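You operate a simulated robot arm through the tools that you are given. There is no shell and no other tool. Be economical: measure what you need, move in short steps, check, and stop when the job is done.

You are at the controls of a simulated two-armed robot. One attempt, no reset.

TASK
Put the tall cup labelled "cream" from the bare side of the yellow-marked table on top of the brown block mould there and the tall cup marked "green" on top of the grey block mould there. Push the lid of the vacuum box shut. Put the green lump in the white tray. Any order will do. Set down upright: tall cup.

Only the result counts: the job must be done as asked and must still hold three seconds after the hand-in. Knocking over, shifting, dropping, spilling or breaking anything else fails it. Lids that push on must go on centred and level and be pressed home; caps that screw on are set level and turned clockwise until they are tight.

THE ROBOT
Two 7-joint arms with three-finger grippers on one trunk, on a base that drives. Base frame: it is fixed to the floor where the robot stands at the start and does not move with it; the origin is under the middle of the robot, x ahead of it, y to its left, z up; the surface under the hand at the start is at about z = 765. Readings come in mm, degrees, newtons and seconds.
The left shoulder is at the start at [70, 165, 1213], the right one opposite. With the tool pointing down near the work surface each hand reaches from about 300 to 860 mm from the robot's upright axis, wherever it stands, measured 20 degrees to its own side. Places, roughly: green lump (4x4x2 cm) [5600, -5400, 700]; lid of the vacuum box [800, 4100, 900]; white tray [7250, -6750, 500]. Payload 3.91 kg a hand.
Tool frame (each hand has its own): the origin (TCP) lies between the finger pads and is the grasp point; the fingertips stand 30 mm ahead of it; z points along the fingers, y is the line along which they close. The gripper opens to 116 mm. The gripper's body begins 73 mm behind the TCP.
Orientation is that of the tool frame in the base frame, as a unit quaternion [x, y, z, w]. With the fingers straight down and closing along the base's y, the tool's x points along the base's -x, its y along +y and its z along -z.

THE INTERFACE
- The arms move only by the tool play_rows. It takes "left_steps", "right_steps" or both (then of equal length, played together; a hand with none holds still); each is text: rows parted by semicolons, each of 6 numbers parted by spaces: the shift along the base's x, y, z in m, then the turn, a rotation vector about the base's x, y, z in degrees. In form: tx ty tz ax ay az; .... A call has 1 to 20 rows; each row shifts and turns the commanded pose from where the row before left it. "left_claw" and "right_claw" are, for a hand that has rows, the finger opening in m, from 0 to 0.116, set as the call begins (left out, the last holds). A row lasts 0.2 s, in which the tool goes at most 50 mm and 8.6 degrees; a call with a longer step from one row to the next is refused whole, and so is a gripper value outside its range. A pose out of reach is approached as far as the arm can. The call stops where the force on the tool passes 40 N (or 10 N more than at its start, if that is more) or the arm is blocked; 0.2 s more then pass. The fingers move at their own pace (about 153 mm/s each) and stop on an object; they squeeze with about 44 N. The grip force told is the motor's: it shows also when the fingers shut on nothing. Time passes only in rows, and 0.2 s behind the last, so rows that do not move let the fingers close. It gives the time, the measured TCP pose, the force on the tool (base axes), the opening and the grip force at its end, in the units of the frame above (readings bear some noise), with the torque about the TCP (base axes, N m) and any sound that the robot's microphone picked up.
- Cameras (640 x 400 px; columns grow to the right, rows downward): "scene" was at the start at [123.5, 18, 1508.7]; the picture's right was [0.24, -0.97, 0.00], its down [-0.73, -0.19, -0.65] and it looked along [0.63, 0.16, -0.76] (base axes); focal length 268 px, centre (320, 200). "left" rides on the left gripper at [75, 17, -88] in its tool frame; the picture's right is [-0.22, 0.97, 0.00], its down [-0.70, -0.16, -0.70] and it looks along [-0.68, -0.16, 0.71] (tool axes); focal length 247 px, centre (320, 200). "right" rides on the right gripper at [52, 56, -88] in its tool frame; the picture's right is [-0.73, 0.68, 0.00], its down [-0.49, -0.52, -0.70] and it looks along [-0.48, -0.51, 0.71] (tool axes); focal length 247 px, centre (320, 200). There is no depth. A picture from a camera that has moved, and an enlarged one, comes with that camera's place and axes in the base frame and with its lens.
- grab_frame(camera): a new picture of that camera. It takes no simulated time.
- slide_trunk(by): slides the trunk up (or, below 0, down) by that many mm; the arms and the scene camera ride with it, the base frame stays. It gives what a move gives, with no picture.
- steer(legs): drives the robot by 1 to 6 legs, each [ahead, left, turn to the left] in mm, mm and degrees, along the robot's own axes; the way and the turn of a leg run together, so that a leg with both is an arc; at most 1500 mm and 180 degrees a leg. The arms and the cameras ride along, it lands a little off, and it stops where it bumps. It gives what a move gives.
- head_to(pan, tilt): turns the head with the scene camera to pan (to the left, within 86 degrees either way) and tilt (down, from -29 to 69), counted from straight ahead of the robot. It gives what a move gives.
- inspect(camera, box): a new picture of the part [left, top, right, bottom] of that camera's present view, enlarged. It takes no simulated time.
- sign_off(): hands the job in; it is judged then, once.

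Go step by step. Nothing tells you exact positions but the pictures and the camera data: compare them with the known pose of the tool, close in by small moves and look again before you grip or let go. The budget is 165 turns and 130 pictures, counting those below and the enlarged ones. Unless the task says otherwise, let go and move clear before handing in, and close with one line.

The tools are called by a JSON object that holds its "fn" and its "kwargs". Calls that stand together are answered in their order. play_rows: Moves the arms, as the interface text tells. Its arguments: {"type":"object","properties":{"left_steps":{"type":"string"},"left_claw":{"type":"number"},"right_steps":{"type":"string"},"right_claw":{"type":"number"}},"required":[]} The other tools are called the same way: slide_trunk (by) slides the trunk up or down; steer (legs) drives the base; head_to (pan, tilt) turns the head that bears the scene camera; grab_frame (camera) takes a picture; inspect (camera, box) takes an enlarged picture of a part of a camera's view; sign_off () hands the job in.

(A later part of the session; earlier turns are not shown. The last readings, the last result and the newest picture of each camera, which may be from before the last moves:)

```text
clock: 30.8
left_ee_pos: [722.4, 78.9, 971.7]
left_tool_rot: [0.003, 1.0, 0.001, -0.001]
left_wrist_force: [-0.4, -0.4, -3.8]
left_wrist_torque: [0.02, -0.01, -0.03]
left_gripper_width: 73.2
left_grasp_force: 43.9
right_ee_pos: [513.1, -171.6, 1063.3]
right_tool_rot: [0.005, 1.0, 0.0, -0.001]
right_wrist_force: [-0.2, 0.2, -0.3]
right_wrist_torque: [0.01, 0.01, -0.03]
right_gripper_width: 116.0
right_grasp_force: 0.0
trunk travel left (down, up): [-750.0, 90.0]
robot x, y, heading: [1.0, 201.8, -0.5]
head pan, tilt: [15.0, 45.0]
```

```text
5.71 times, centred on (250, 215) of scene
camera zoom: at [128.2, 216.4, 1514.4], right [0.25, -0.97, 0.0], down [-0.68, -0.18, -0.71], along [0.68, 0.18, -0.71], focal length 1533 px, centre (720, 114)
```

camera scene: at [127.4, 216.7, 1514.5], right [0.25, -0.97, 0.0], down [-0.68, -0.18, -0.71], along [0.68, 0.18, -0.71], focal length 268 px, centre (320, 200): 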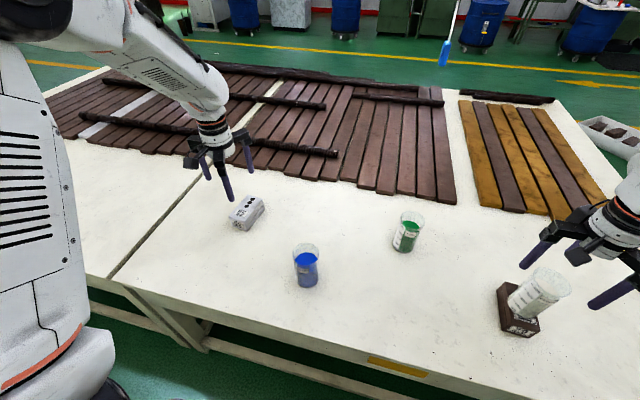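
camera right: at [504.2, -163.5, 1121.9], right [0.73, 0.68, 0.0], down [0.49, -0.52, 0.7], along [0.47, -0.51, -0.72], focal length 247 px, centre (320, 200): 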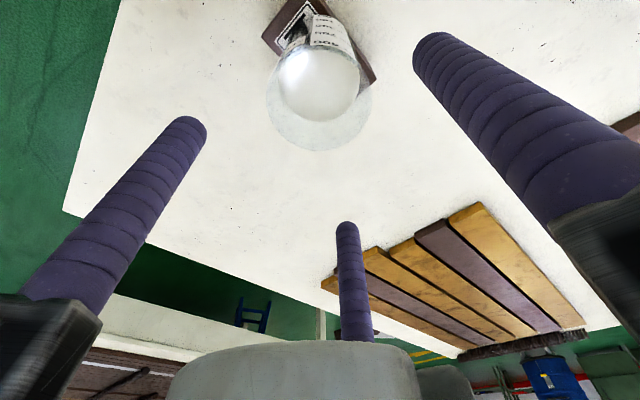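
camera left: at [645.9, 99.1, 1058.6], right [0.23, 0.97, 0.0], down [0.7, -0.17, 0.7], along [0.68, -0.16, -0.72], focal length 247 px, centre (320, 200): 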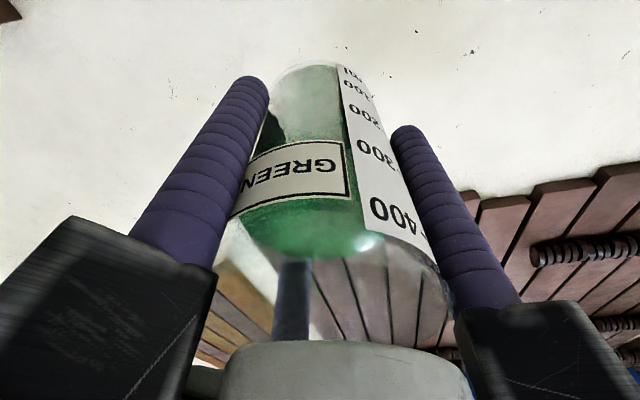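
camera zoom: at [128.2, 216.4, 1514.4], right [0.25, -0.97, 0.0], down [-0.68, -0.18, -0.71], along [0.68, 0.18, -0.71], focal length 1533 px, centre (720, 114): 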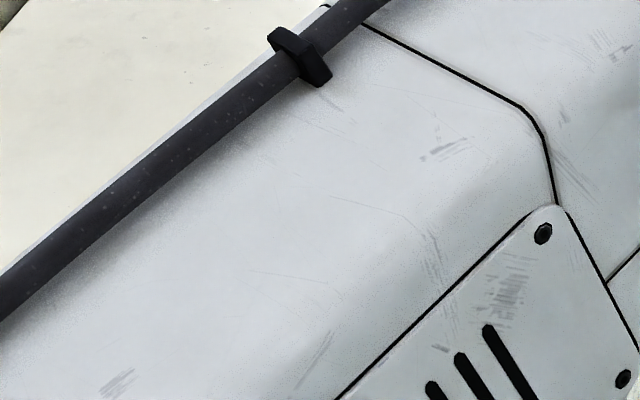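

The green cup is held and lifted. The grey mould is at about (691,634), and I'll carry the cup over there smoothly.

{"fn": "play_rows", "kwargs": {"left_steps": "-0.001 0.006 0 0 0 0; -0.001 0.014 0 0 0 0; -0.001 0.022 0 0 0 0; -0.0015 0.031 0 0 0 0; -0.0015 0.031 0 0 0 0; -0.0015 0.031 0 0 0 0; -0.0015 0.031 0 0 0 0; -0.0015 0.031 0 0 0 0; -0.0015 0.031 0 0 0 0; -0.0015 0.031 0 0 0 0; -0.0015 0.031 0 0 0 0; -0.0015 0.031 0 0 0 0; -0.0015 0.031 0 0 0 0; -0.0015 0.031 0 0 0 0; -0.0015 0.031 0 0 0 0; -0.0015 0.031 0 0 0 0; -0.0015 0.022 0 0 0 0; -0.001 0.014 0 0 0 0; -0.001 0.006 0 0 0 0; 0 0 0 0 0 0"}}

{"fn": "grab_frame", "kwargs": {"camera": "left"}}

{"fn": "inspect", "kwargs": {"camera": "scene", "box": [180, 130, 320, 250]}}

```text
clock: 35.0
left_ee_pos: [696.7, 569.8, 972.4]
left_tool_rot: [0.003, 1.0, 0.0, 0.0]
left_wrist_force: [0.5, 0.3, -4.3]
left_wrist_torque: [0.01, 0.01, 0.01]
left_gripper_width: 73.2
left_grasp_force: 43.3
right_ee_pos: [511.5, -171.6, 1062.1]
right_tool_rot: [0.004, 1.0, 0.0, -0.002]
right_wrist_force: [0.7, 0.8, -0.2]
right_wrist_torque: [0.0, -0.02, 0.01]
right_gripper_width: 116.1
right_grasp_force: 0.0
trunk travel left (down, up): [-750.0, 90.0]
robot x, y, heading: [0.8, 195.2, -0.6]
head pan, tilt: [15.0, 45.0]
```

```text
94 pictures are left
camera left: at [621.0, 588.6, 1059.3], right [0.23, 0.97, 0.0], down [0.7, -0.16, 0.7], along [0.68, -0.16, -0.71], focal length 247 px, centre (320, 200)
```

left: 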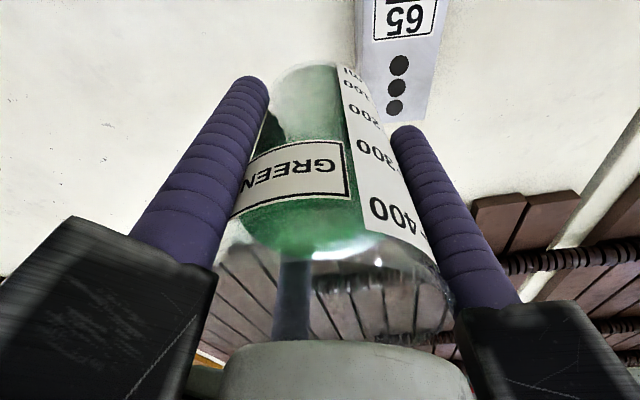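

```text
3.33 times, centred on (250, 190) of scene
camera zoom: at [128.1, 216.8, 1514.4], right [0.25, -0.97, 0.0], down [-0.68, -0.18, -0.71], along [0.68, 0.18, -0.71], focal length 894 px, centre (553, 233)
```

zoom: 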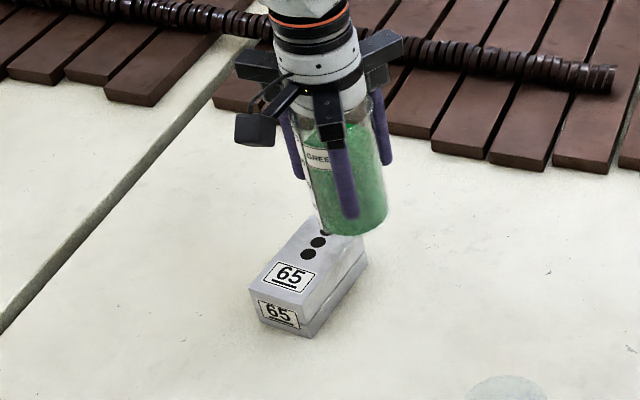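

Three views agree on the grey block's centre at about (694,640). I'll move over it and descend to about 12 mm above.

{"fn": "play_rows", "kwargs": {"left_steps": "0 0.006 0 0 0 0; -0.001 0.014 0 0 0 0; -0.001 0.02 0 0 0 0; -0.001 0.016 -0.003 0 0 0; 0 0.01 -0.008 0 0 0; 0 0.004 -0.015 0 0 0; 0 0 -0.018 0 0 0; 0 0 -0.015 0 0 0; 0 0 -0.008 0 0 0; 0 0 -0.004 0 0 0; 0 0 0 0 0 0"}}

{"fn": "grab_frame", "kwargs": {"camera": "left"}}

{"fn": "inspect", "kwargs": {"camera": "scene", "box": [190, 150, 310, 250]}}

```text
clock: 37.4
left_ee_pos: [693.8, 639.6, 900.4]
left_tool_rot: [0.003, 1.0, 0.0, 0.0]
left_wrist_force: [-0.1, 0.1, -4.7]
left_wrist_torque: [0.01, -0.05, 0.0]
left_gripper_width: 73.6
left_grasp_force: 44.1
right_ee_pos: [512.2, -171.0, 1063.1]
right_tool_rot: [0.005, 1.0, -0.001, -0.001]
right_wrist_force: [0.3, 0.3, -0.3]
right_wrist_torque: [0.0, 0.08, 0.0]
right_gripper_width: 115.8
right_grasp_force: 0.0
trunk travel left (down, up): [-750.0, 90.0]
robot x, y, heading: [-1.8, 194.1, -0.4]
head pan, tilt: [15.0, 45.0]
```

```text
92 pictures are left
camera left: at [617.9, 658.2, 986.8], right [0.23, 0.97, 0.0], down [0.7, -0.16, 0.7], along [0.68, -0.16, -0.71], focal length 247 px, centre (320, 200)
```

left: 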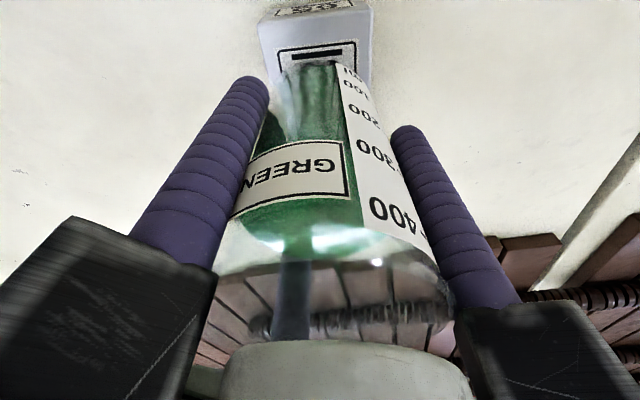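

```text
4.00 times, centred on (250, 200) of scene
camera zoom: at [127.8, 216.9, 1514.4], right [0.25, -0.97, 0.0], down [-0.68, -0.18, -0.71], along [0.68, 0.18, -0.71], focal length 1073 px, centre (600, 200)
```

zoom: 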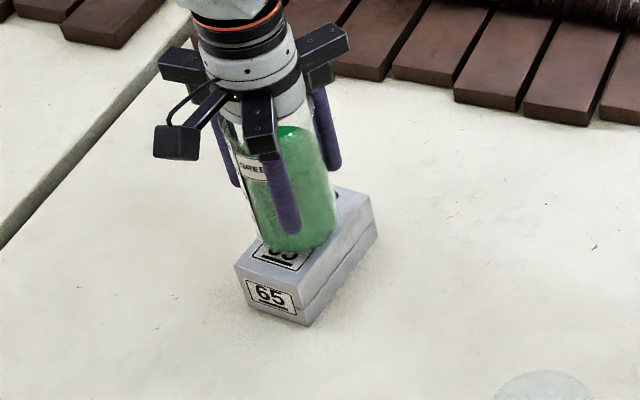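

It's well centred. I'll lower gently toward contact.

{"fn": "play_rows", "kwargs": {"left_steps": "0 0 -0.003 0 0 0; 0 0 -0.003 0 0 0; 0 0 -0.002 0 0 0; 0 0 -0.001 0 0 0; 0 0 -0.001 0 0 0; 0 0 0 0 0 0"}}

```text
clock: 38.8
left_ee_pos: [693.5, 638.1, 889.3]
left_tool_rot: [0.004, 1.0, 0.0, 0.0]
left_wrist_force: [-0.7, -0.2, -3.9]
left_wrist_torque: [0.02, -0.03, -0.03]
left_gripper_width: 73.0
left_grasp_force: 43.9
right_ee_pos: [512.5, -172.0, 1061.9]
right_tool_rot: [0.004, 1.0, -0.001, 0.0]
right_wrist_force: [0.2, -0.8, 0.7]
right_wrist_torque: [0.01, 0.01, -0.04]
right_gripper_width: 116.0
right_grasp_force: 0.1
trunk travel left (down, up): [-750.0, 90.0]
robot x, y, heading: [2.3, 195.2, -0.8]
head pan, tilt: [15.0, 45.0]
```

{"fn": "play_rows", "kwargs": {"left_steps": "0 0 -0.001 0 0 0; 0 0 -0.001 0 0 0; 0 0 0 0 0 0"}}

```text
clock: 39.6
left_ee_pos: [692.5, 638.7, 889.4]
left_tool_rot: [0.004, 1.0, 0.001, 0.0]
left_wrist_force: [0.0, 0.7, -2.2]
left_wrist_torque: [0.07, -0.08, -0.01]
left_gripper_width: 73.3
left_grasp_force: 43.7
right_ee_pos: [512.4, -171.2, 1062.3]
right_tool_rot: [0.005, 1.0, -0.001, -0.001]
right_wrist_force: [-0.2, 0.4, -0.7]
right_wrist_torque: [-0.03, -0.02, -0.01]
right_gripper_width: 116.0
right_grasp_force: 0.0
trunk travel left (down, up): [-750.0, 90.0]
robot x, y, heading: [-3.2, 198.7, -0.3]
head pan, tilt: [15.0, 45.0]
```

Contact is beginning. One more millimetre.

{"fn": "play_rows", "kwargs": {"left_steps": "0 0 -0.001 0 0 0; 0 0 0 0 0 0"}}

```text
clock: 40.2
left_ee_pos: [692.5, 637.9, 887.7]
left_tool_rot: [0.003, 1.0, 0.0, 0.001]
left_wrist_force: [2.3, 1.6, 2.2]
left_wrist_torque: [0.29, -0.16, -0.02]
left_gripper_width: 73.4
left_grasp_force: 43.7
right_ee_pos: [511.1, -172.4, 1063.0]
right_tool_rot: [0.004, 1.0, -0.001, -0.001]
right_wrist_force: [0.0, -0.4, 0.7]
right_wrist_torque: [0.01, 0.0, -0.01]
right_gripper_width: 116.1
right_grasp_force: 0.0
trunk travel left (down, up): [-750.0, 90.0]
robot x, y, heading: [-0.5, 196.1, -0.2]
head pan, tilt: [15.0, 45.0]
```

The cup is seated, so I'll release and rise.

{"fn": "play_rows", "kwargs": {"left_steps": "0 0 -0.0005 0 0 0; 0 0 0 0 0 0; 0 0 0 0 0 0"}}

{"fn": "play_rows", "kwargs": {"left_steps": "0 0 0 0 0 0; 0 0 0 0 0 0; 0 0 0 0 0 0", "left_claw": 0.116}}

{"fn": "grab_frame", "kwargs": {"camera": "left"}}

```text
clock: 41.0
left_ee_pos: [692.9, 637.8, 888.4]
left_tool_rot: [0.004, 1.0, 0.0, 0.001]
left_wrist_force: [2.6, -0.6, 5.6]
left_wrist_torque: [0.32, -0.26, -0.07]
left_gripper_width: 73.2
left_grasp_force: 43.8
right_ee_pos: [512.0, -172.2, 1063.2]
right_tool_rot: [0.004, 1.0, 0.0, -0.001]
right_wrist_force: [-0.4, 0.4, -1.1]
right_wrist_torque: [0.02, 0.0, 0.02]
right_gripper_width: 115.7
right_grasp_force: 0.0
trunk travel left (down, up): [-750.0, 90.0]
robot x, y, heading: [-1.7, 197.5, -0.5]
head pan, tilt: [15.0, 45.0]
```

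```text
clock: 41.8
left_ee_pos: [691.7, 639.0, 887.7]
left_tool_rot: [0.003, 1.0, 0.0, -0.001]
left_wrist_force: [0.2, -0.5, -0.1]
left_wrist_torque: [0.0, 0.0, -0.02]
left_gripper_width: 116.0
left_grasp_force: 0.0
right_ee_pos: [511.7, -171.7, 1063.2]
right_tool_rot: [0.004, 1.0, -0.002, -0.001]
right_wrist_force: [-0.6, -0.8, 0.5]
right_wrist_torque: [0.02, 0.0, 0.01]
right_gripper_width: 115.8
right_grasp_force: 0.1
trunk travel left (down, up): [-750.0, 90.0]
robot x, y, heading: [-1.7, 195.8, -0.4]
head pan, tilt: [15.0, 45.0]
```

```text
90 pictures are left
camera left: at [616.4, 657.9, 974.6], right [0.23, 0.97, 0.0], down [0.7, -0.16, 0.7], along [0.68, -0.16, -0.71], focal length 247 px, centre (320, 200)
```

left: 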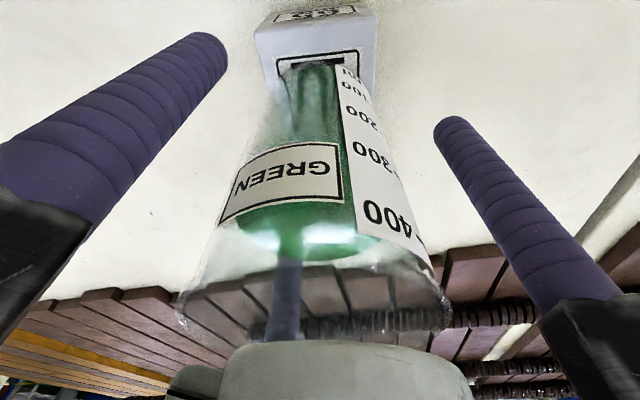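

{"fn": "play_rows", "kwargs": {"left_steps": "0 0 0.01 0 0 0; 0 0 0.03 0 0 0; 0 0 0.03 0 0 0; 0 0 0.03 0 0 0; 0 0 0.03 0 0 0; 0 0 0.03 0 0 0; 0 0 0.02 0 0 0; 0 0 0 0 0 0"}}

{"fn": "grab_frame", "kwargs": {"camera": "scene"}}

{"fn": "grab_frame", "kwargs": {"camera": "left"}}

```text
clock: 43.6
left_ee_pos: [691.9, 637.3, 1065.1]
left_tool_rot: [0.004, 1.0, 0.0, 0.0]
left_wrist_force: [0.0, 0.2, 0.5]
left_wrist_torque: [0.01, 0.0, -0.03]
left_gripper_width: 116.0
left_grasp_force: 0.1
right_ee_pos: [512.1, -172.2, 1063.9]
right_tool_rot: [0.005, 1.0, -0.002, -0.001]
right_wrist_force: [0.9, 0.7, 0.8]
right_wrist_torque: [0.02, -0.01, 0.0]
right_gripper_width: 116.1
right_grasp_force: 0.1
trunk travel left (down, up): [-750.0, 90.0]
robot x, y, heading: [2.4, 195.9, -0.5]
head pan, tilt: [15.0, 45.0]
```

```text
89 pictures are left
camera scene: at [127.7, 216.9, 1514.4], right [0.25, -0.97, 0.0], down [-0.68, -0.18, -0.71], along [0.68, 0.18, -0.71], focal length 268 px, centre (320, 200)
```

scene: 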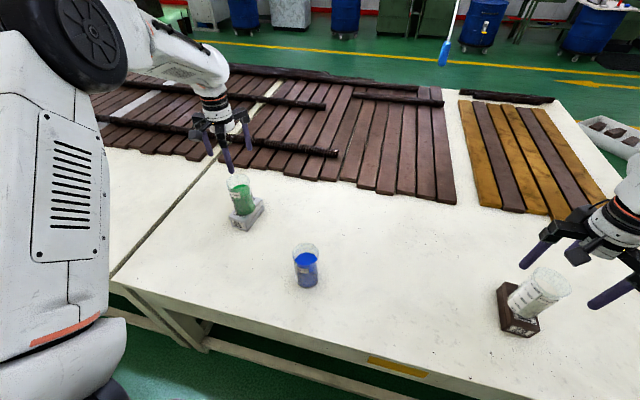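

```text
88 pictures are left
camera left: at [616.1, 656.1, 1153.5], right [0.23, 0.97, 0.0], down [0.7, -0.16, 0.7], along [0.68, -0.16, -0.71], focal length 247 px, centre (320, 200)
```

left: 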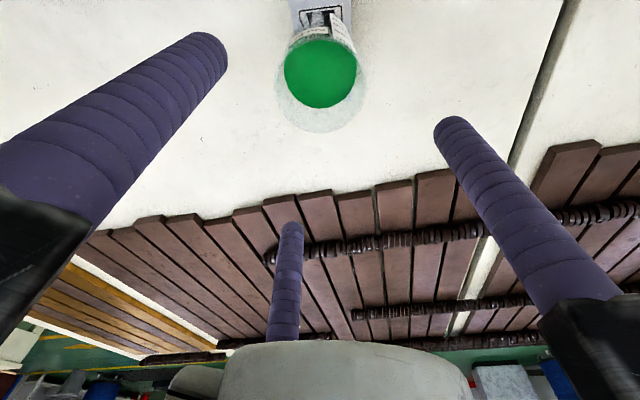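

Both cups stand upright on their moulds. Next I'll tuck the arms in, back off from the table and look left toward the vacuum box.

{"fn": "play_rows", "kwargs": {"left_steps": "-0.032 -0.027 0 0 0 0; -0.032 -0.027 0 0 0 0; -0.032 -0.027 0 0 0 0; -0.032 -0.027 0 0 0 0; -0.032 -0.027 0 0 0 0; -0.032 -0.027 0 0 0 0; -0.032 -0.027 0 0 0 0; -0.032 -0.027 0 0 0 0; 0 0 0 0 0 0", "right_steps": "-0.010 0.013 0 0 0 0; -0.010 0.013 0 0 0 0; -0.010 0.013 0 0 0 0; -0.010 0.013 0 0 0 0; -0.010 0.013 0 0 0 0; -0.010 0.013 0 0 0 0; -0.010 0.013 0 0 0 0; -0.010 0.013 0 0 0 0; 0 0 0 0 0 0"}}

{"fn": "head_to", "kwargs": {"pan": 80, "tilt": 20}}

{"fn": "grab_frame", "kwargs": {"camera": "scene"}}

```text
clock: 45.6
left_ee_pos: [437.6, 423.6, 1069.1]
left_tool_rot: [0.004, 1.0, -0.002, 0.0]
left_wrist_force: [-0.2, 0.2, 0.6]
left_wrist_torque: [-0.02, 0.01, -0.02]
left_gripper_width: 115.8
left_grasp_force: 0.1
right_ee_pos: [431.4, -65.1, 1064.9]
right_tool_rot: [0.004, 1.0, -0.002, -0.002]
right_wrist_force: [-0.3, 0.8, 0.4]
right_wrist_torque: [-0.07, 0.01, 0.01]
right_gripper_width: 116.1
right_grasp_force: 0.0
trunk travel left (down, up): [-750.0, 90.0]
robot x, y, heading: [-0.9, 196.8, -0.1]
head pan, tilt: [15.0, 45.0]
```

```text
clock: 47.0
left_ee_pos: [435.9, 421.2, 1070.9]
left_tool_rot: [0.004, 1.0, 0.0, 0.0]
left_wrist_force: [0.4, 0.0, 0.2]
left_wrist_torque: [-0.06, 0.01, -0.01]
left_gripper_width: 115.9
left_grasp_force: 0.0
right_ee_pos: [429.9, -68.3, 1065.3]
right_tool_rot: [0.004, 1.0, 0.0, -0.001]
right_wrist_force: [0.5, -0.1, 0.7]
right_wrist_torque: [-0.01, -0.01, 0.04]
right_gripper_width: 116.0
right_grasp_force: 0.1
trunk travel left (down, up): [-750.0, 90.0]
robot x, y, heading: [-2.5, 199.6, -0.4]
head pan, tilt: [80.0, 20.0]
```

```text
87 pictures are left
camera scene: at [65.4, 287.3, 1553.2], right [0.98, -0.18, 0.0], down [-0.06, -0.34, -0.94], along [0.17, 0.92, -0.34], focal length 268 px, centre (320, 200)
```

scene: 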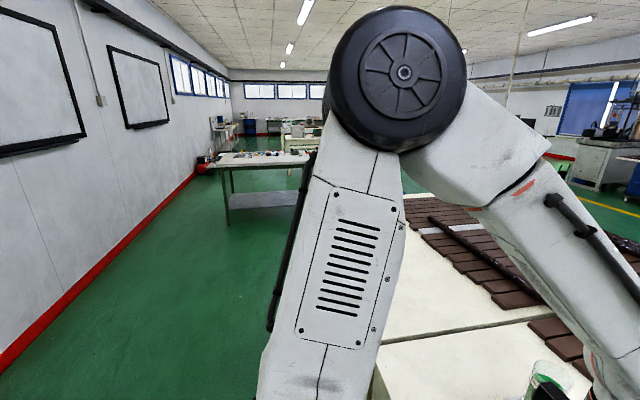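

The vacuum box should be on the far table around y≈4000. I'll back off 400 mm, turn left 90° and look.

{"fn": "steer", "kwargs": {"legs": [[-400, 0, 0], [0, 0, 90]]}}

{"fn": "head_to", "kwargs": {"pan": 0, "tilt": 15}}

{"fn": "grab_frame", "kwargs": {"camera": "scene"}}

```text
clock: 53.4
left_ee_pos: [-630.0, 631.2, 1070.4]
left_tool_rot: [0.712, -0.702, 0.0, 0.0]
left_wrist_force: [-0.1, -0.7, 0.6]
left_wrist_torque: [-0.03, 0.0, 0.02]
left_gripper_width: 116.1
left_grasp_force: 0.1
right_ee_pos: [-140.8, 634.5, 1064.0]
right_tool_rot: [0.711, -0.703, 0.002, 0.0]
right_wrist_force: [0.2, 0.6, 0.1]
right_wrist_torque: [0.01, -0.02, -0.03]
right_gripper_width: 115.9
right_grasp_force: 0.2
trunk travel left (down, up): [-750.0, 90.0]
robot x, y, heading: [-397.5, 198.5, 90.7]
head pan, tilt: [80.0, 20.0]
```

```text
clock: 54.9
left_ee_pos: [-631.4, 630.7, 1069.5]
left_tool_rot: [0.713, -0.702, 0.0, 0.001]
left_wrist_force: [-0.8, 1.5, 0.0]
left_wrist_torque: [0.01, 0.0, -0.01]
left_gripper_width: 115.9
left_grasp_force: 0.1
right_ee_pos: [-140.3, 634.8, 1064.7]
right_tool_rot: [0.711, -0.703, 0.001, 0.0]
right_wrist_force: [-0.9, -0.3, 0.0]
right_wrist_torque: [0.0, 0.01, 0.01]
right_gripper_width: 116.2
right_grasp_force: 0.1
trunk travel left (down, up): [-750.0, 90.0]
robot x, y, heading: [-400.5, 201.6, 90.7]
head pan, tilt: [0.0, 15.0]
```

```text
86 pictures are left
camera scene: at [-402.4, 342.0, 1561.3], right [1.0, 0.01, 0.0], down [0.0, -0.26, -0.97], along [-0.01, 0.97, -0.26], focal length 268 px, centre (320, 200)
```

scene: 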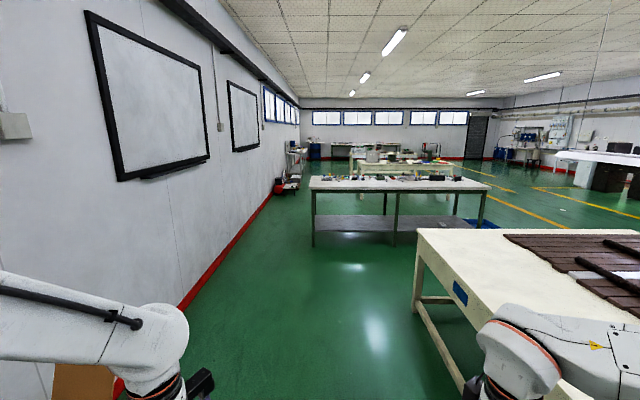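

The table with the vacuum box is ahead. I'll zoom in on it.

{"fn": "inspect", "kwargs": {"camera": "scene", "box": [300, 150, 500, 250]}}

```text
3.20 times, centred on (400, 200) of scene
camera zoom: at [-402.4, 342.0, 1561.3], right [1.0, 0.01, 0.0], down [0.0, -0.26, -0.97], along [-0.01, 0.97, -0.26], focal length 859 px, centre (64, 200)
```

zoom: 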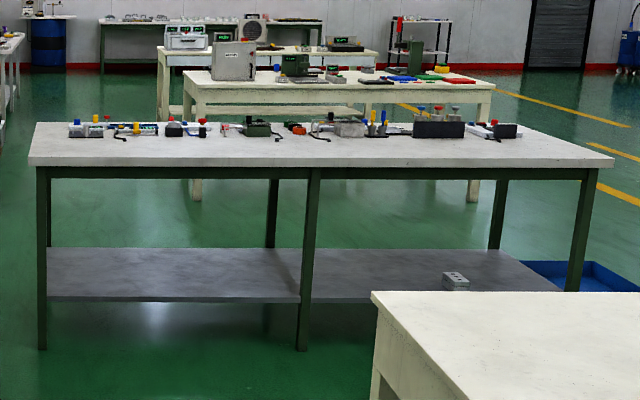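

I'll drive ahead about 2.6 m along the clear corridor and look again.

{"fn": "steer", "kwargs": {"legs": [[1300, 0, -0.7], [1300, 0, 0]]}}

{"fn": "head_to", "kwargs": {"pan": -35, "tilt": 22}}

{"fn": "grab_frame", "kwargs": {"camera": "scene"}}

```text
clock: 67.8
left_ee_pos: [-554.3, 3308.1, 1070.6]
left_tool_rot: [-0.692, 0.721, -0.001, 0.0]
left_wrist_force: [0.4, 0.5, -0.2]
left_wrist_torque: [-0.05, -0.01, -0.03]
left_gripper_width: 115.9
left_grasp_force: 0.0
right_ee_pos: [-66.0, 3284.6, 1064.6]
right_tool_rot: [-0.692, 0.722, 0.0, 0.0]
right_wrist_force: [-0.2, -0.8, 0.8]
right_wrist_torque: [0.03, 0.02, 0.04]
right_gripper_width: 115.9
right_grasp_force: 0.0
trunk travel left (down, up): [-750.0, 90.0]
robot x, y, heading: [-351.0, 2862.3, 87.7]
head pan, tilt: [0.0, 15.0]
```

```text
clock: 68.8
left_ee_pos: [-556.0, 3307.5, 1070.5]
left_tool_rot: [-0.692, 0.722, 0.0, -0.001]
left_wrist_force: [-0.4, -0.3, -0.8]
left_wrist_torque: [0.0, 0.01, 0.04]
left_gripper_width: 115.7
left_grasp_force: 0.0
right_ee_pos: [-65.9, 3284.5, 1063.9]
right_tool_rot: [-0.692, 0.722, -0.002, 0.0]
right_wrist_force: [1.3, 0.0, -0.1]
right_wrist_torque: [0.02, -0.02, 0.0]
right_gripper_width: 115.8
right_grasp_force: 0.2
trunk travel left (down, up): [-750.0, 90.0]
robot x, y, heading: [-349.0, 2862.4, 87.4]
head pan, tilt: [-35.0, 22.0]
```

```text
84 pictures are left
camera scene: at [-290.7, 2986.9, 1549.9], right [0.8, -0.61, 0.0], down [-0.23, -0.3, -0.93], along [0.56, 0.74, -0.37], focal length 268 px, centre (320, 200)
```

scene: 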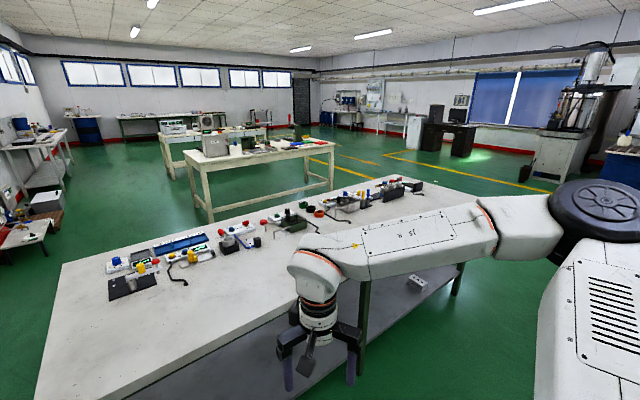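

{"fn": "inspect", "kwargs": {"camera": "scene", "box": [220, 160, 430, 270]}}

```text
3.05 times, centred on (325, 215) of scene
camera zoom: at [-290.7, 2986.9, 1549.9], right [0.8, -0.61, 0.0], down [-0.23, -0.3, -0.93], along [0.56, 0.74, -0.37], focal length 818 px, centre (305, 154)
```

zoom: 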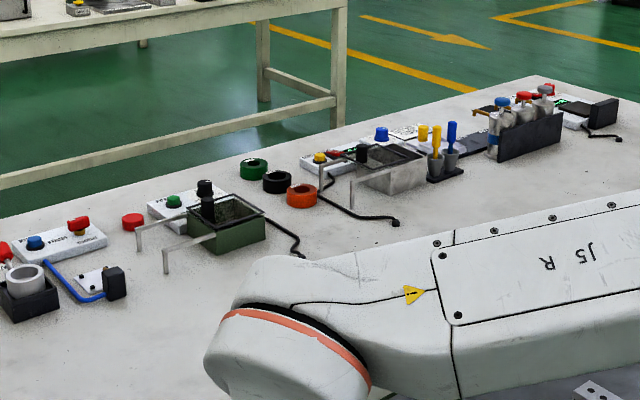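

There are two open boxes, one green and one grey. The grey one matches the given place. I'll strafe right to face it.

{"fn": "steer", "kwargs": {"legs": [[0, 0, 2.6], [0, -1150, 0]]}}

{"fn": "head_to", "kwargs": {"pan": 0, "tilt": 30}}

{"fn": "grab_frame", "kwargs": {"camera": "scene"}}

```text
clock: 75.0
left_ee_pos: [546.8, 3310.3, 1071.0]
left_tool_rot: [0.716, -0.698, 0.0, 0.0]
left_wrist_force: [-0.3, -0.5, -0.1]
left_wrist_torque: [0.01, -0.04, -0.04]
left_gripper_width: 116.2
left_grasp_force: 0.0
right_ee_pos: [1035.2, 3318.4, 1064.7]
right_tool_rot: [0.715, -0.699, 0.001, 0.001]
right_wrist_force: [0.1, 0.0, 0.0]
right_wrist_torque: [-0.01, -0.01, 0.01]
right_gripper_width: 116.0
right_grasp_force: 0.2
trunk travel left (down, up): [-750.0, 90.0]
robot x, y, heading: [783.6, 2882.6, 91.6]
head pan, tilt: [-35.0, 22.0]
```

```text
clock: 76.0
left_ee_pos: [546.8, 3309.4, 1070.5]
left_tool_rot: [0.715, -0.699, 0.0, 0.001]
left_wrist_force: [0.1, 0.0, -0.2]
left_wrist_torque: [0.02, 0.04, 0.0]
left_gripper_width: 116.1
left_grasp_force: 0.1
right_ee_pos: [1036.4, 3319.2, 1065.2]
right_tool_rot: [0.715, -0.699, 0.001, 0.001]
right_wrist_force: [0.2, -0.1, 0.0]
right_wrist_torque: [0.02, 0.02, -0.02]
right_gripper_width: 116.0
right_grasp_force: 0.1
trunk travel left (down, up): [-750.0, 90.0]
robot x, y, heading: [784.5, 2883.3, 91.8]
head pan, tilt: [0.0, 30.0]
```

```text
82 pictures are left
camera scene: at [778.6, 3020.6, 1537.1], right [1.0, 0.02, 0.0], down [0.01, -0.5, -0.87], along [-0.02, 0.87, -0.5], focal length 268 px, centre (320, 200)
```

scene: 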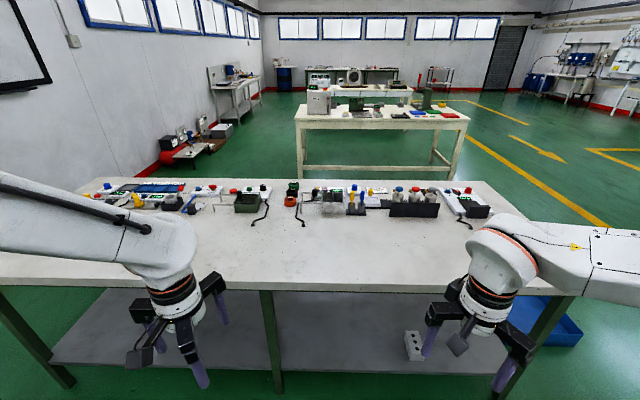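

{"fn": "inspect", "kwargs": {"camera": "scene", "box": [210, 170, 390, 240]}}

```text
3.56 times, centred on (300, 205) of scene
camera zoom: at [778.6, 3020.6, 1537.1], right [1.0, 0.02, 0.0], down [0.01, -0.5, -0.87], along [-0.02, 0.87, -0.5], focal length 954 px, centre (391, 182)
```

zoom: 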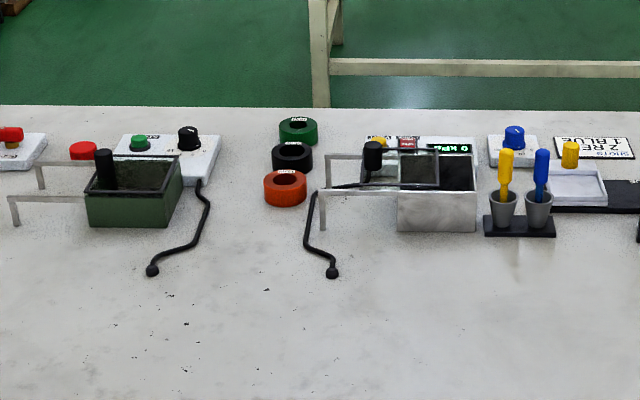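

The grey box, with the kPa display behind it, has a sliding lid with a black knob on rails running left. I'll drive closer to see it properly.

{"fn": "steer", "kwargs": {"legs": [[0, 0, -1.7], [440, 0, 0]]}}

{"fn": "head_to", "kwargs": {"pan": 0, "tilt": 40}}

{"fn": "grab_frame", "kwargs": {"camera": "scene"}}

{"fn": "inspect", "kwargs": {"camera": "scene", "box": [230, 130, 390, 240]}}

```text
clock: 79.0
left_ee_pos: [556.7, 3749.5, 1071.3]
left_tool_rot: [0.708, -0.706, 0.0, 0.0]
left_wrist_force: [0.1, 0.2, 0.6]
left_wrist_torque: [0.0, 0.03, -0.01]
left_gripper_width: 116.1
left_grasp_force: 0.0
right_ee_pos: [1048.1, 3746.7, 1064.3]
right_tool_rot: [0.708, -0.707, 0.001, 0.001]
right_wrist_force: [0.8, -0.1, -0.5]
right_wrist_torque: [0.01, 0.03, -0.02]
right_gripper_width: 116.0
right_grasp_force: 0.0
trunk travel left (down, up): [-750.0, 90.0]
robot x, y, heading: [782.3, 3313.9, 90.0]
head pan, tilt: [0.0, 30.0]
```

```text
clock: 79.8
left_ee_pos: [557.7, 3749.4, 1070.0]
left_tool_rot: [0.708, -0.707, 0.0, 0.0]
left_wrist_force: [0.3, 0.0, 0.4]
left_wrist_torque: [0.03, 0.04, -0.01]
left_gripper_width: 116.1
left_grasp_force: 0.1
right_ee_pos: [1048.1, 3748.1, 1065.0]
right_tool_rot: [-0.707, 0.707, -0.001, 0.0]
right_wrist_force: [0.2, 0.3, 0.6]
right_wrist_torque: [0.01, 0.01, 0.0]
right_gripper_width: 115.8
right_grasp_force: 0.1
trunk travel left (down, up): [-750.0, 90.0]
robot x, y, heading: [783.0, 3316.6, 89.8]
head pan, tilt: [0.0, 40.0]
```

```text
80 pictures are left
camera scene: at [782.5, 3449.9, 1521.7], right [1.0, 0.0, 0.0], down [0.0, -0.64, -0.77], along [0.0, 0.77, -0.64], focal length 268 px, centre (320, 200)
```

scene: 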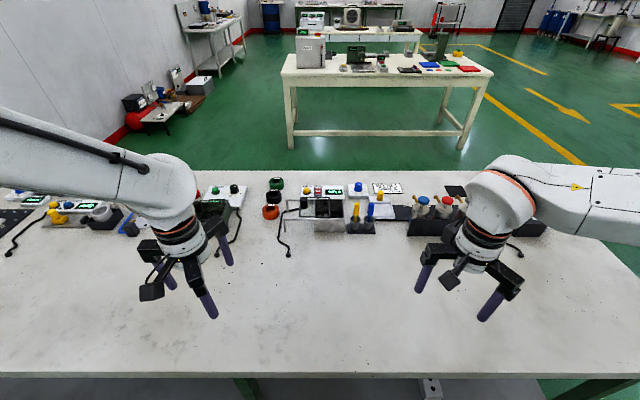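

```text
3.64 times, centred on (310, 185) of scene
camera zoom: at [782.5, 3449.9, 1521.7], right [1.0, 0.0, 0.0], down [0.0, -0.64, -0.77], along [0.0, 0.77, -0.64], focal length 976 px, centre (356, 254)
```

zoom: 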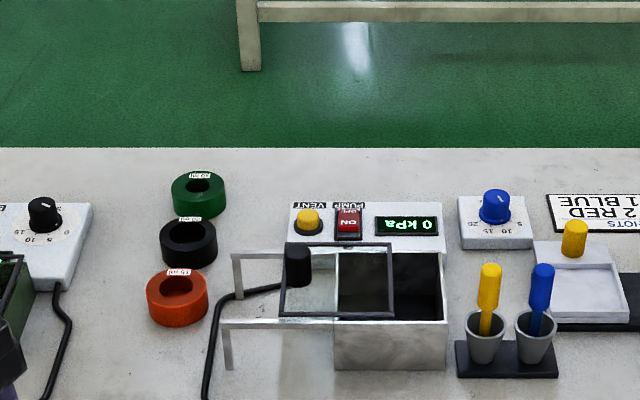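

I see it clearly: the lid panel sits about 54 mm left of closed, with a knob near (724,4191), z 872–911. I'll bring the left hand in with fingers closed, tilted forward 45° for reach, on the left side of the knob.

{"fn": "play_rows", "kwargs": {"left_steps": "0.010 0.034 0 7.5 0 0; 0.010 0.034 0 7.5 0 0; 0.010 0.034 0 7.5 0 0; 0.010 0.034 0 7.5 0 0; 0.010 0.034 0 7.5 0 0; 0.010 0.034 0 7.5 0 0; 0.010 0.034 -0.01 0 0 0; 0.010 0.034 -0.02 0 0 0; 0.010 0.034 -0.02 0 0 0; 0.010 0.034 -0.02 0 0 0; 0 0 0 0 0 0", "left_claw": 0.0}}

{"fn": "grab_frame", "kwargs": {"camera": "left"}}

{"fn": "inspect", "kwargs": {"camera": "scene", "box": [230, 130, 390, 240]}}

```text
clock: 82.2
left_ee_pos: [659.8, 4088.6, 999.4]
left_tool_rot: [0.654, -0.652, -0.271, -0.272]
left_wrist_force: [-0.6, -0.1, 0.4]
left_wrist_torque: [0.0, -0.02, 0.03]
left_gripper_width: 8.9
left_grasp_force: 44.1
right_ee_pos: [1047.3, 3745.2, 1065.1]
right_tool_rot: [-0.707, 0.707, -0.001, 0.0]
right_wrist_force: [0.0, 0.1, 0.5]
right_wrist_torque: [0.02, 0.01, 0.02]
right_gripper_width: 116.0
right_grasp_force: 0.0
trunk travel left (down, up): [-750.0, 90.0]
robot x, y, heading: [786.3, 3312.5, 90.1]
head pan, tilt: [0.0, 40.0]
```

```text
78 pictures are left
camera left: at [641.2, 3974.8, 1007.5], right [-0.97, 0.16, 0.16], down [0.16, 0.0, 0.99], along [0.16, 0.99, -0.02], focal length 247 px, centre (320, 200)
```

left: 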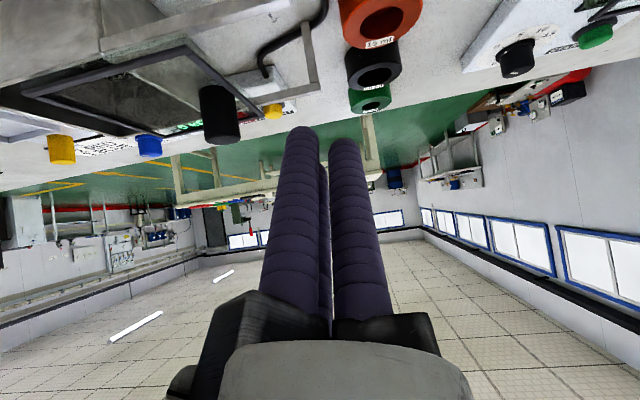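

```text
3.64 times, centred on (310, 185) of scene
camera zoom: at [782.5, 3447.7, 1521.9], right [1.0, 0.0, 0.0], down [0.0, -0.64, -0.77], along [0.0, 0.77, -0.64], focal length 976 px, centre (356, 254)
```

zoom: 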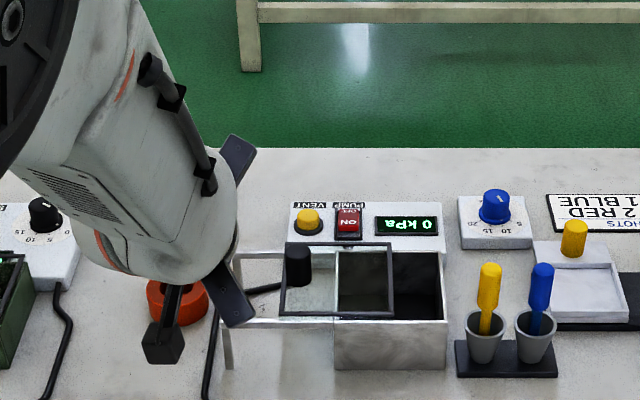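

Triangulating with the wrist camera corrects the knob to (728,4132), z 917–961. I'll lower the closed fingertips beside it.

{"fn": "play_rows", "kwargs": {"left_steps": "0 0.016 -0.014 0 0 0; 0 0.016 -0.014 0 0 0; 0 0 -0.014 0 0 0; 0 0 0 0 0 0"}}

{"fn": "grab_frame", "kwargs": {"camera": "left"}}

{"fn": "inspect", "kwargs": {"camera": "scene", "box": [260, 160, 360, 240]}}

```text
clock: 83.2
left_ee_pos: [656.9, 4122.0, 957.8]
left_tool_rot: [0.654, -0.653, -0.27, -0.271]
left_wrist_force: [-0.7, 0.8, 0.6]
left_wrist_torque: [-0.01, 0.02, 0.04]
left_gripper_width: 9.4
left_grasp_force: 43.9
right_ee_pos: [1046.8, 3746.5, 1064.6]
right_tool_rot: [-0.707, 0.707, -0.001, 0.0]
right_wrist_force: [-0.4, -0.2, 0.4]
right_wrist_torque: [-0.01, -0.03, -0.01]
right_gripper_width: 116.2
right_grasp_force: 0.0
trunk travel left (down, up): [-750.0, 90.0]
robot x, y, heading: [783.4, 3316.8, 90.2]
head pan, tilt: [0.0, 40.0]
```

```text
76 pictures are left
camera left: at [638.6, 4008.3, 967.4], right [-0.98, 0.16, 0.16], down [0.16, 0.0, 0.99], along [0.16, 0.99, -0.02], focal length 247 px, centre (320, 200)
```

left: 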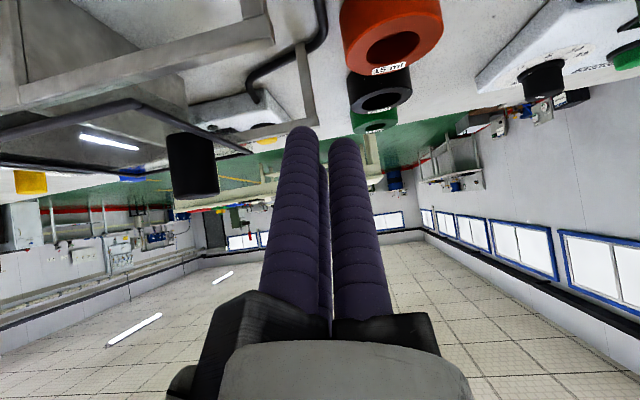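

```text
5.00 times, centred on (310, 200) of scene
camera zoom: at [782.5, 3449.4, 1521.7], right [1.0, 0.0, 0.0], down [0.0, -0.64, -0.77], along [0.0, 0.77, -0.64], focal length 1342 px, centre (370, 200)
```

zoom: 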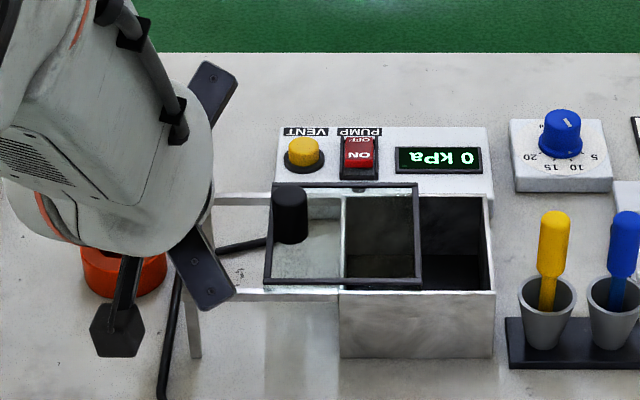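

I'll raise 5 mm for clearance over the lid frame, then approach the knob and start pushing right.

{"fn": "play_rows", "kwargs": {"left_steps": "0 0 0.005 0 0 0; 0.015 0 0 0 0 0; 0.015 0 0 0 0 0; 0.006 0 0 0 0 0; 0.004 0 0 0 0 0; 0.004 0 0 0 0 0; 0.004 0 0 0 0 0; 0.004 0 0 0 0 0; 0 0 0 0 0 0"}}

{"fn": "grab_frame", "kwargs": {"camera": "left"}}

{"fn": "inspect", "kwargs": {"camera": "scene", "box": [260, 160, 360, 240]}}

```text
clock: 85.2
left_ee_pos: [695.2, 4123.9, 960.2]
left_tool_rot: [0.665, -0.643, -0.266, -0.271]
left_wrist_force: [0.1, -0.1, 0.1]
left_wrist_torque: [0.0, 0.02, 0.01]
left_gripper_width: 8.9
left_grasp_force: 44.2
right_ee_pos: [1046.2, 3746.7, 1064.2]
right_tool_rot: [-0.707, 0.707, -0.001, 0.0]
right_wrist_force: [0.2, -0.2, 0.0]
right_wrist_torque: [-0.01, 0.01, 0.02]
right_gripper_width: 116.0
right_grasp_force: 0.2
trunk travel left (down, up): [-750.0, 90.0]
robot x, y, heading: [782.6, 3311.5, 90.2]
head pan, tilt: [0.0, 40.0]
```

```text
74 pictures are left
camera left: at [679.6, 4008.8, 970.0], right [-0.98, 0.13, 0.14], down [0.14, 0.01, 0.99], along [0.13, 0.99, -0.03], focal length 247 px, centre (320, 200)
```

left: 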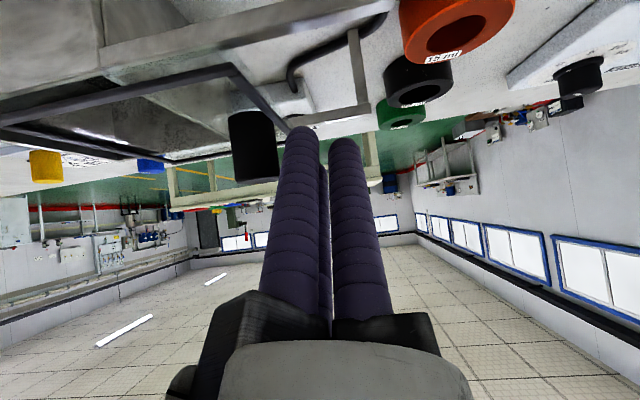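

```text
5.00 times, centred on (310, 200) of scene
camera zoom: at [782.4, 3449.3, 1521.7], right [1.0, 0.0, 0.0], down [0.0, -0.64, -0.77], along [0.0, 0.77, -0.64], focal length 1342 px, centre (370, 200)
```

zoom: 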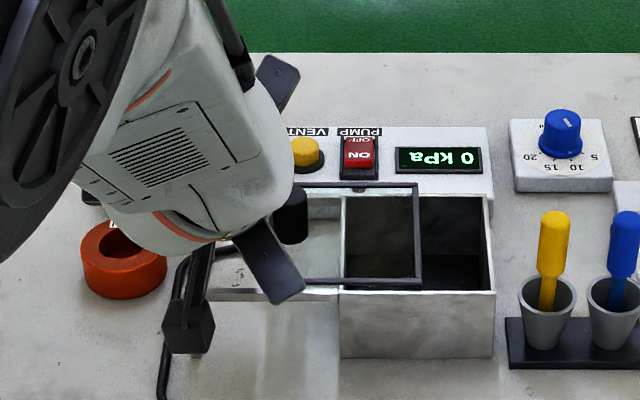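

Almost touching the knob. I'll keep pushing right in small steps.

{"fn": "play_rows", "kwargs": {"left_steps": "0.005 0 0 0 0 0; 0.005 0 0 0 0 0; 0.005 0 0 0 0 0; 0.005 0 0 0 0 0; 0.005 0 0 0 0 0; 0.005 0 0 0 0 0; 0 0 0 0 0 0"}}

{"fn": "inspect", "kwargs": {"camera": "scene", "box": [260, 160, 360, 240]}}

```text
clock: 86.8
left_ee_pos: [727.4, 4121.5, 957.4]
left_tool_rot: [0.662, -0.647, -0.267, -0.267]
left_wrist_force: [-0.3, 0.0, -0.6]
left_wrist_torque: [0.03, 0.0, -0.02]
left_gripper_width: 9.0
left_grasp_force: 43.8
right_ee_pos: [1047.7, 3746.7, 1065.0]
right_tool_rot: [0.707, -0.707, 0.001, 0.0]
right_wrist_force: [0.7, -0.3, 0.6]
right_wrist_torque: [0.04, -0.02, -0.01]
right_gripper_width: 116.1
right_grasp_force: 0.1
trunk travel left (down, up): [-750.0, 90.0]
robot x, y, heading: [783.2, 3314.3, 90.2]
head pan, tilt: [0.0, 40.0]
```

```text
5.00 times, centred on (310, 200) of scene
camera zoom: at [782.6, 3449.1, 1521.8], right [1.0, 0.0, 0.0], down [0.0, -0.64, -0.77], along [0.0, 0.77, -0.64], focal length 1342 px, centre (370, 200)
```

zoom: 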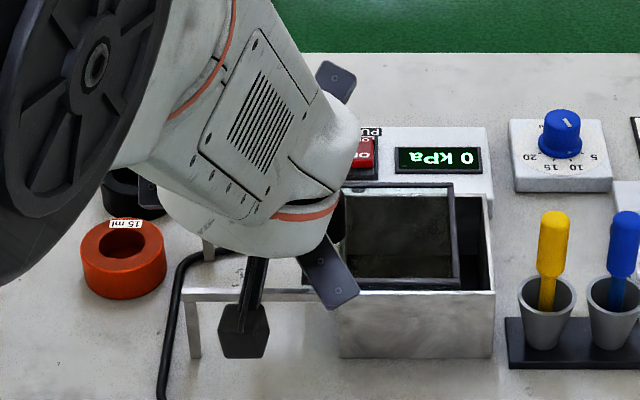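

The lid is sliding nicely, with about 22 mm to go.

{"fn": "play_rows", "kwargs": {"left_steps": "0.004 0 0 0 0 0; 0.004 0 0 0 0 0; 0.004 0 0 0 0 0; 0.004 0 0 0 0 0; 0.003 0 0 0 0 0; 0.003 0 0 0 0 0; 0.003 0 0 0 0 0; 0 0 0 0 0 0"}}

{"fn": "inspect", "kwargs": {"camera": "scene", "box": [260, 160, 360, 240]}}

```text
clock: 88.6
left_ee_pos: [752.1, 4119.9, 964.9]
left_tool_rot: [0.656, -0.65, -0.272, -0.27]
left_wrist_force: [-38.8, -8.5, 4.1]
left_wrist_torque: [-0.69, 0.72, 0.24]
left_gripper_width: 8.8
left_grasp_force: 44.0
right_ee_pos: [1040.7, 3745.5, 1066.5]
right_tool_rot: [0.707, -0.707, 0.001, -0.001]
right_wrist_force: [0.0, 0.3, 0.0]
right_wrist_torque: [-0.01, 0.0, 0.02]
right_gripper_width: 116.0
right_grasp_force: 0.1
trunk travel left (down, up): [-750.0, 90.0]
robot x, y, heading: [783.5, 3312.7, 90.2]
head pan, tilt: [0.0, 40.0]
```

```text
5.00 times, centred on (310, 200) of scene
camera zoom: at [775.5, 3447.3, 1521.9], right [1.0, 0.0, 0.0], down [0.01, -0.64, -0.77], along [0.0, 0.77, -0.64], focal length 1342 px, centre (370, 200)
```

zoom: 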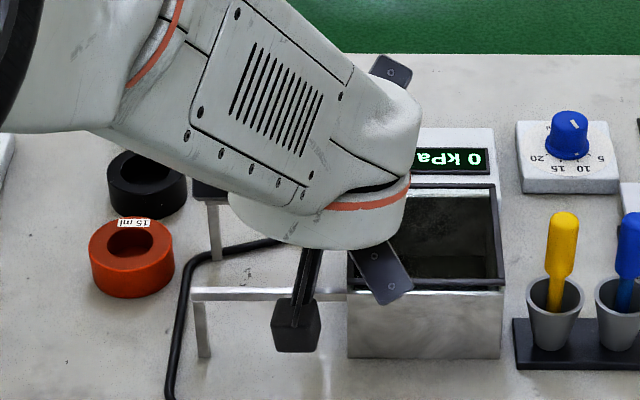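

The lid is against its stop at 39 N. I'll back the hand off and look.

{"fn": "play_rows", "kwargs": {"left_steps": "-0.005 0 0 0 0 0; -0.015 0 0 0 0 0; -0.015 0 0.01 0 0 0; 0 -0.02 0.03 0 0 0; -0.01 -0.03 0.03 0 0 0; -0.01 -0.035 0.02 0 0 0; -0.02 -0.04 0.01 -5 0 0; -0.02 -0.04 0 -8 0 0; -0.02 -0.04 0 -8 0 0; -0.02 -0.04 0 -8 0 0; -0.02 -0.04 0 -8 0 0; -0.02 -0.04 0 -8 0 0; -0.02 -0.04 0 0 0 0; 0 0 0 0 0 0"}}

{"fn": "inspect", "kwargs": {"camera": "scene", "box": [260, 160, 360, 240]}}

```text
clock: 91.6
left_ee_pos: [570.6, 3757.0, 1063.8]
left_tool_rot: [0.708, -0.706, 0.0, 0.002]
left_wrist_force: [0.3, 0.7, -0.1]
left_wrist_torque: [0.0, -0.03, 0.02]
left_gripper_width: 9.1
left_grasp_force: 43.8
right_ee_pos: [1048.9, 3748.2, 1063.5]
right_tool_rot: [-0.707, 0.708, -0.001, -0.001]
right_wrist_force: [0.1, 1.0, -0.7]
right_wrist_torque: [-0.04, 0.05, 0.03]
right_gripper_width: 116.1
right_grasp_force: 0.0
trunk travel left (down, up): [-750.0, 90.0]
robot x, y, heading: [786.2, 3316.9, 90.2]
head pan, tilt: [0.0, 40.0]
```

```text
5.00 times, centred on (310, 200) of scene
camera zoom: at [783.7, 3450.8, 1521.6], right [1.0, 0.0, 0.0], down [0.0, -0.64, -0.77], along [0.0, 0.77, -0.64], focal length 1342 px, centre (370, 200)
```

zoom: 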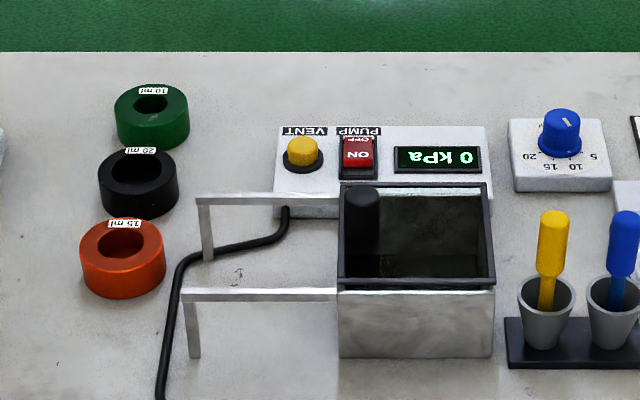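

The lid is fully shut over the box. Next is the green lump, far off near (5600,-5400). I'll back off, face +x and look for a route.

{"fn": "steer", "kwargs": {"legs": [[-380, 0, 0], [0, 0, -90]]}}

{"fn": "head_to", "kwargs": {"pan": -25, "tilt": 15}}

{"fn": "grab_frame", "kwargs": {"camera": "scene"}}

```text
clock: 97.8
left_ee_pos: [1227.1, 3142.2, 1064.5]
left_tool_rot: [0.008, 1.0, 0.001, 0.0]
left_wrist_force: [0.6, 0.9, -1.3]
left_wrist_torque: [0.0, 0.01, -0.02]
left_gripper_width: 8.9
left_grasp_force: 44.2
right_ee_pos: [1210.2, 2664.5, 1064.4]
right_tool_rot: [0.008, 1.0, -0.001, -0.001]
right_wrist_force: [-1.1, 0.0, 0.1]
right_wrist_torque: [0.01, 0.02, 0.01]
right_gripper_width: 115.9
right_grasp_force: 0.1
trunk travel left (down, up): [-750.0, 90.0]
robot x, y, heading: [785.8, 2935.2, -0.9]
head pan, tilt: [0.0, 40.0]
```

```text
clock: 98.7
left_ee_pos: [1228.6, 3143.3, 1064.4]
left_tool_rot: [0.008, 1.0, 0.0, 0.001]
left_wrist_force: [0.1, -0.4, -1.0]
left_wrist_torque: [-0.03, 0.0, 0.0]
left_gripper_width: 9.1
left_grasp_force: 43.4
right_ee_pos: [1210.3, 2663.9, 1063.9]
right_tool_rot: [0.009, 1.0, -0.001, -0.001]
right_wrist_force: [-0.8, -0.4, -0.7]
right_wrist_torque: [-0.04, -0.03, 0.03]
right_gripper_width: 115.9
right_grasp_force: 0.0
trunk travel left (down, up): [-750.0, 90.0]
robot x, y, heading: [783.7, 2935.3, -0.9]
head pan, tilt: [-25.0, 15.0]
```

```text
69 pictures are left
camera scene: at [915.2, 2891.9, 1561.2], right [-0.44, -0.9, 0.0], down [-0.23, 0.11, -0.97], along [0.87, -0.42, -0.26], focal length 268 px, centre (320, 200)
```

scene: 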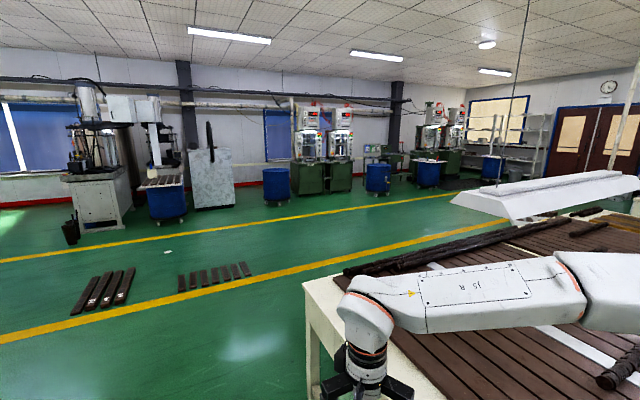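

There's an aisle beyond the table. I'll drive to x≈2900, turn to face -y and look down it.

{"fn": "steer", "kwargs": {"legs": [[1050, 0, 0.9], [1050, 0, 0], [0, 0, -90]]}}

{"fn": "head_to", "kwargs": {"pan": 0, "tilt": 12}}

{"fn": "grab_frame", "kwargs": {"camera": "scene"}}

```text
clock: 113.4
left_ee_pos: [3180.4, 2525.0, 1064.9]
left_tool_rot: [0.704, 0.71, 0.0, 0.0]
left_wrist_force: [0.0, 0.5, -0.2]
left_wrist_torque: [-0.01, -0.05, 0.03]
left_gripper_width: 9.3
left_grasp_force: 44.2
right_ee_pos: [2703.2, 2531.8, 1065.4]
right_tool_rot: [0.704, 0.71, 0.001, -0.001]
right_wrist_force: [1.4, 0.3, 0.1]
right_wrist_torque: [0.02, -0.02, 0.04]
right_gripper_width: 115.8
right_grasp_force: 0.1
trunk travel left (down, up): [-750.0, 90.0]
robot x, y, heading: [2959.8, 2968.4, -89.6]
head pan, tilt: [-25.0, 15.0]
```

```text
clock: 114.3
left_ee_pos: [3180.3, 2525.5, 1064.6]
left_tool_rot: [0.704, 0.71, 0.0, 0.0]
left_wrist_force: [0.6, 0.1, -0.2]
left_wrist_torque: [0.0, 0.02, 0.02]
left_gripper_width: 8.9
left_grasp_force: 44.6
right_ee_pos: [2702.5, 2530.3, 1065.1]
right_tool_rot: [0.705, 0.71, 0.0, -0.001]
right_wrist_force: [0.3, 0.3, 0.6]
right_wrist_torque: [0.03, 0.04, -0.03]
right_gripper_width: 116.1
right_grasp_force: 0.1
trunk travel left (down, up): [-750.0, 90.0]
robot x, y, heading: [2960.7, 2966.5, -89.6]
head pan, tilt: [0.0, 12.0]
```

```text
68 pictures are left
camera scene: at [2960.5, 2820.4, 1566.2], right [-1.0, -0.01, 0.0], down [0.0, 0.21, -0.98], along [0.01, -0.98, -0.21], focal length 268 px, centre (320, 200)
```

scene: 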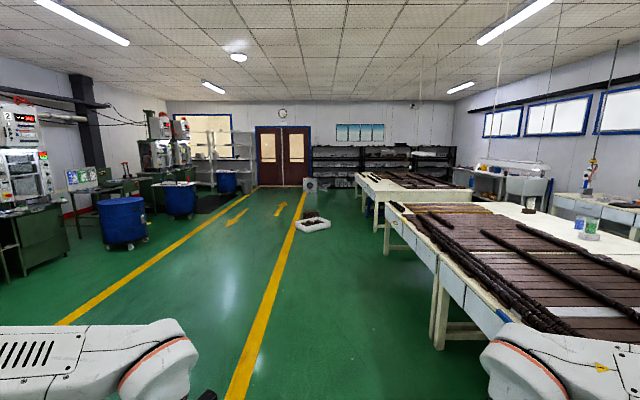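

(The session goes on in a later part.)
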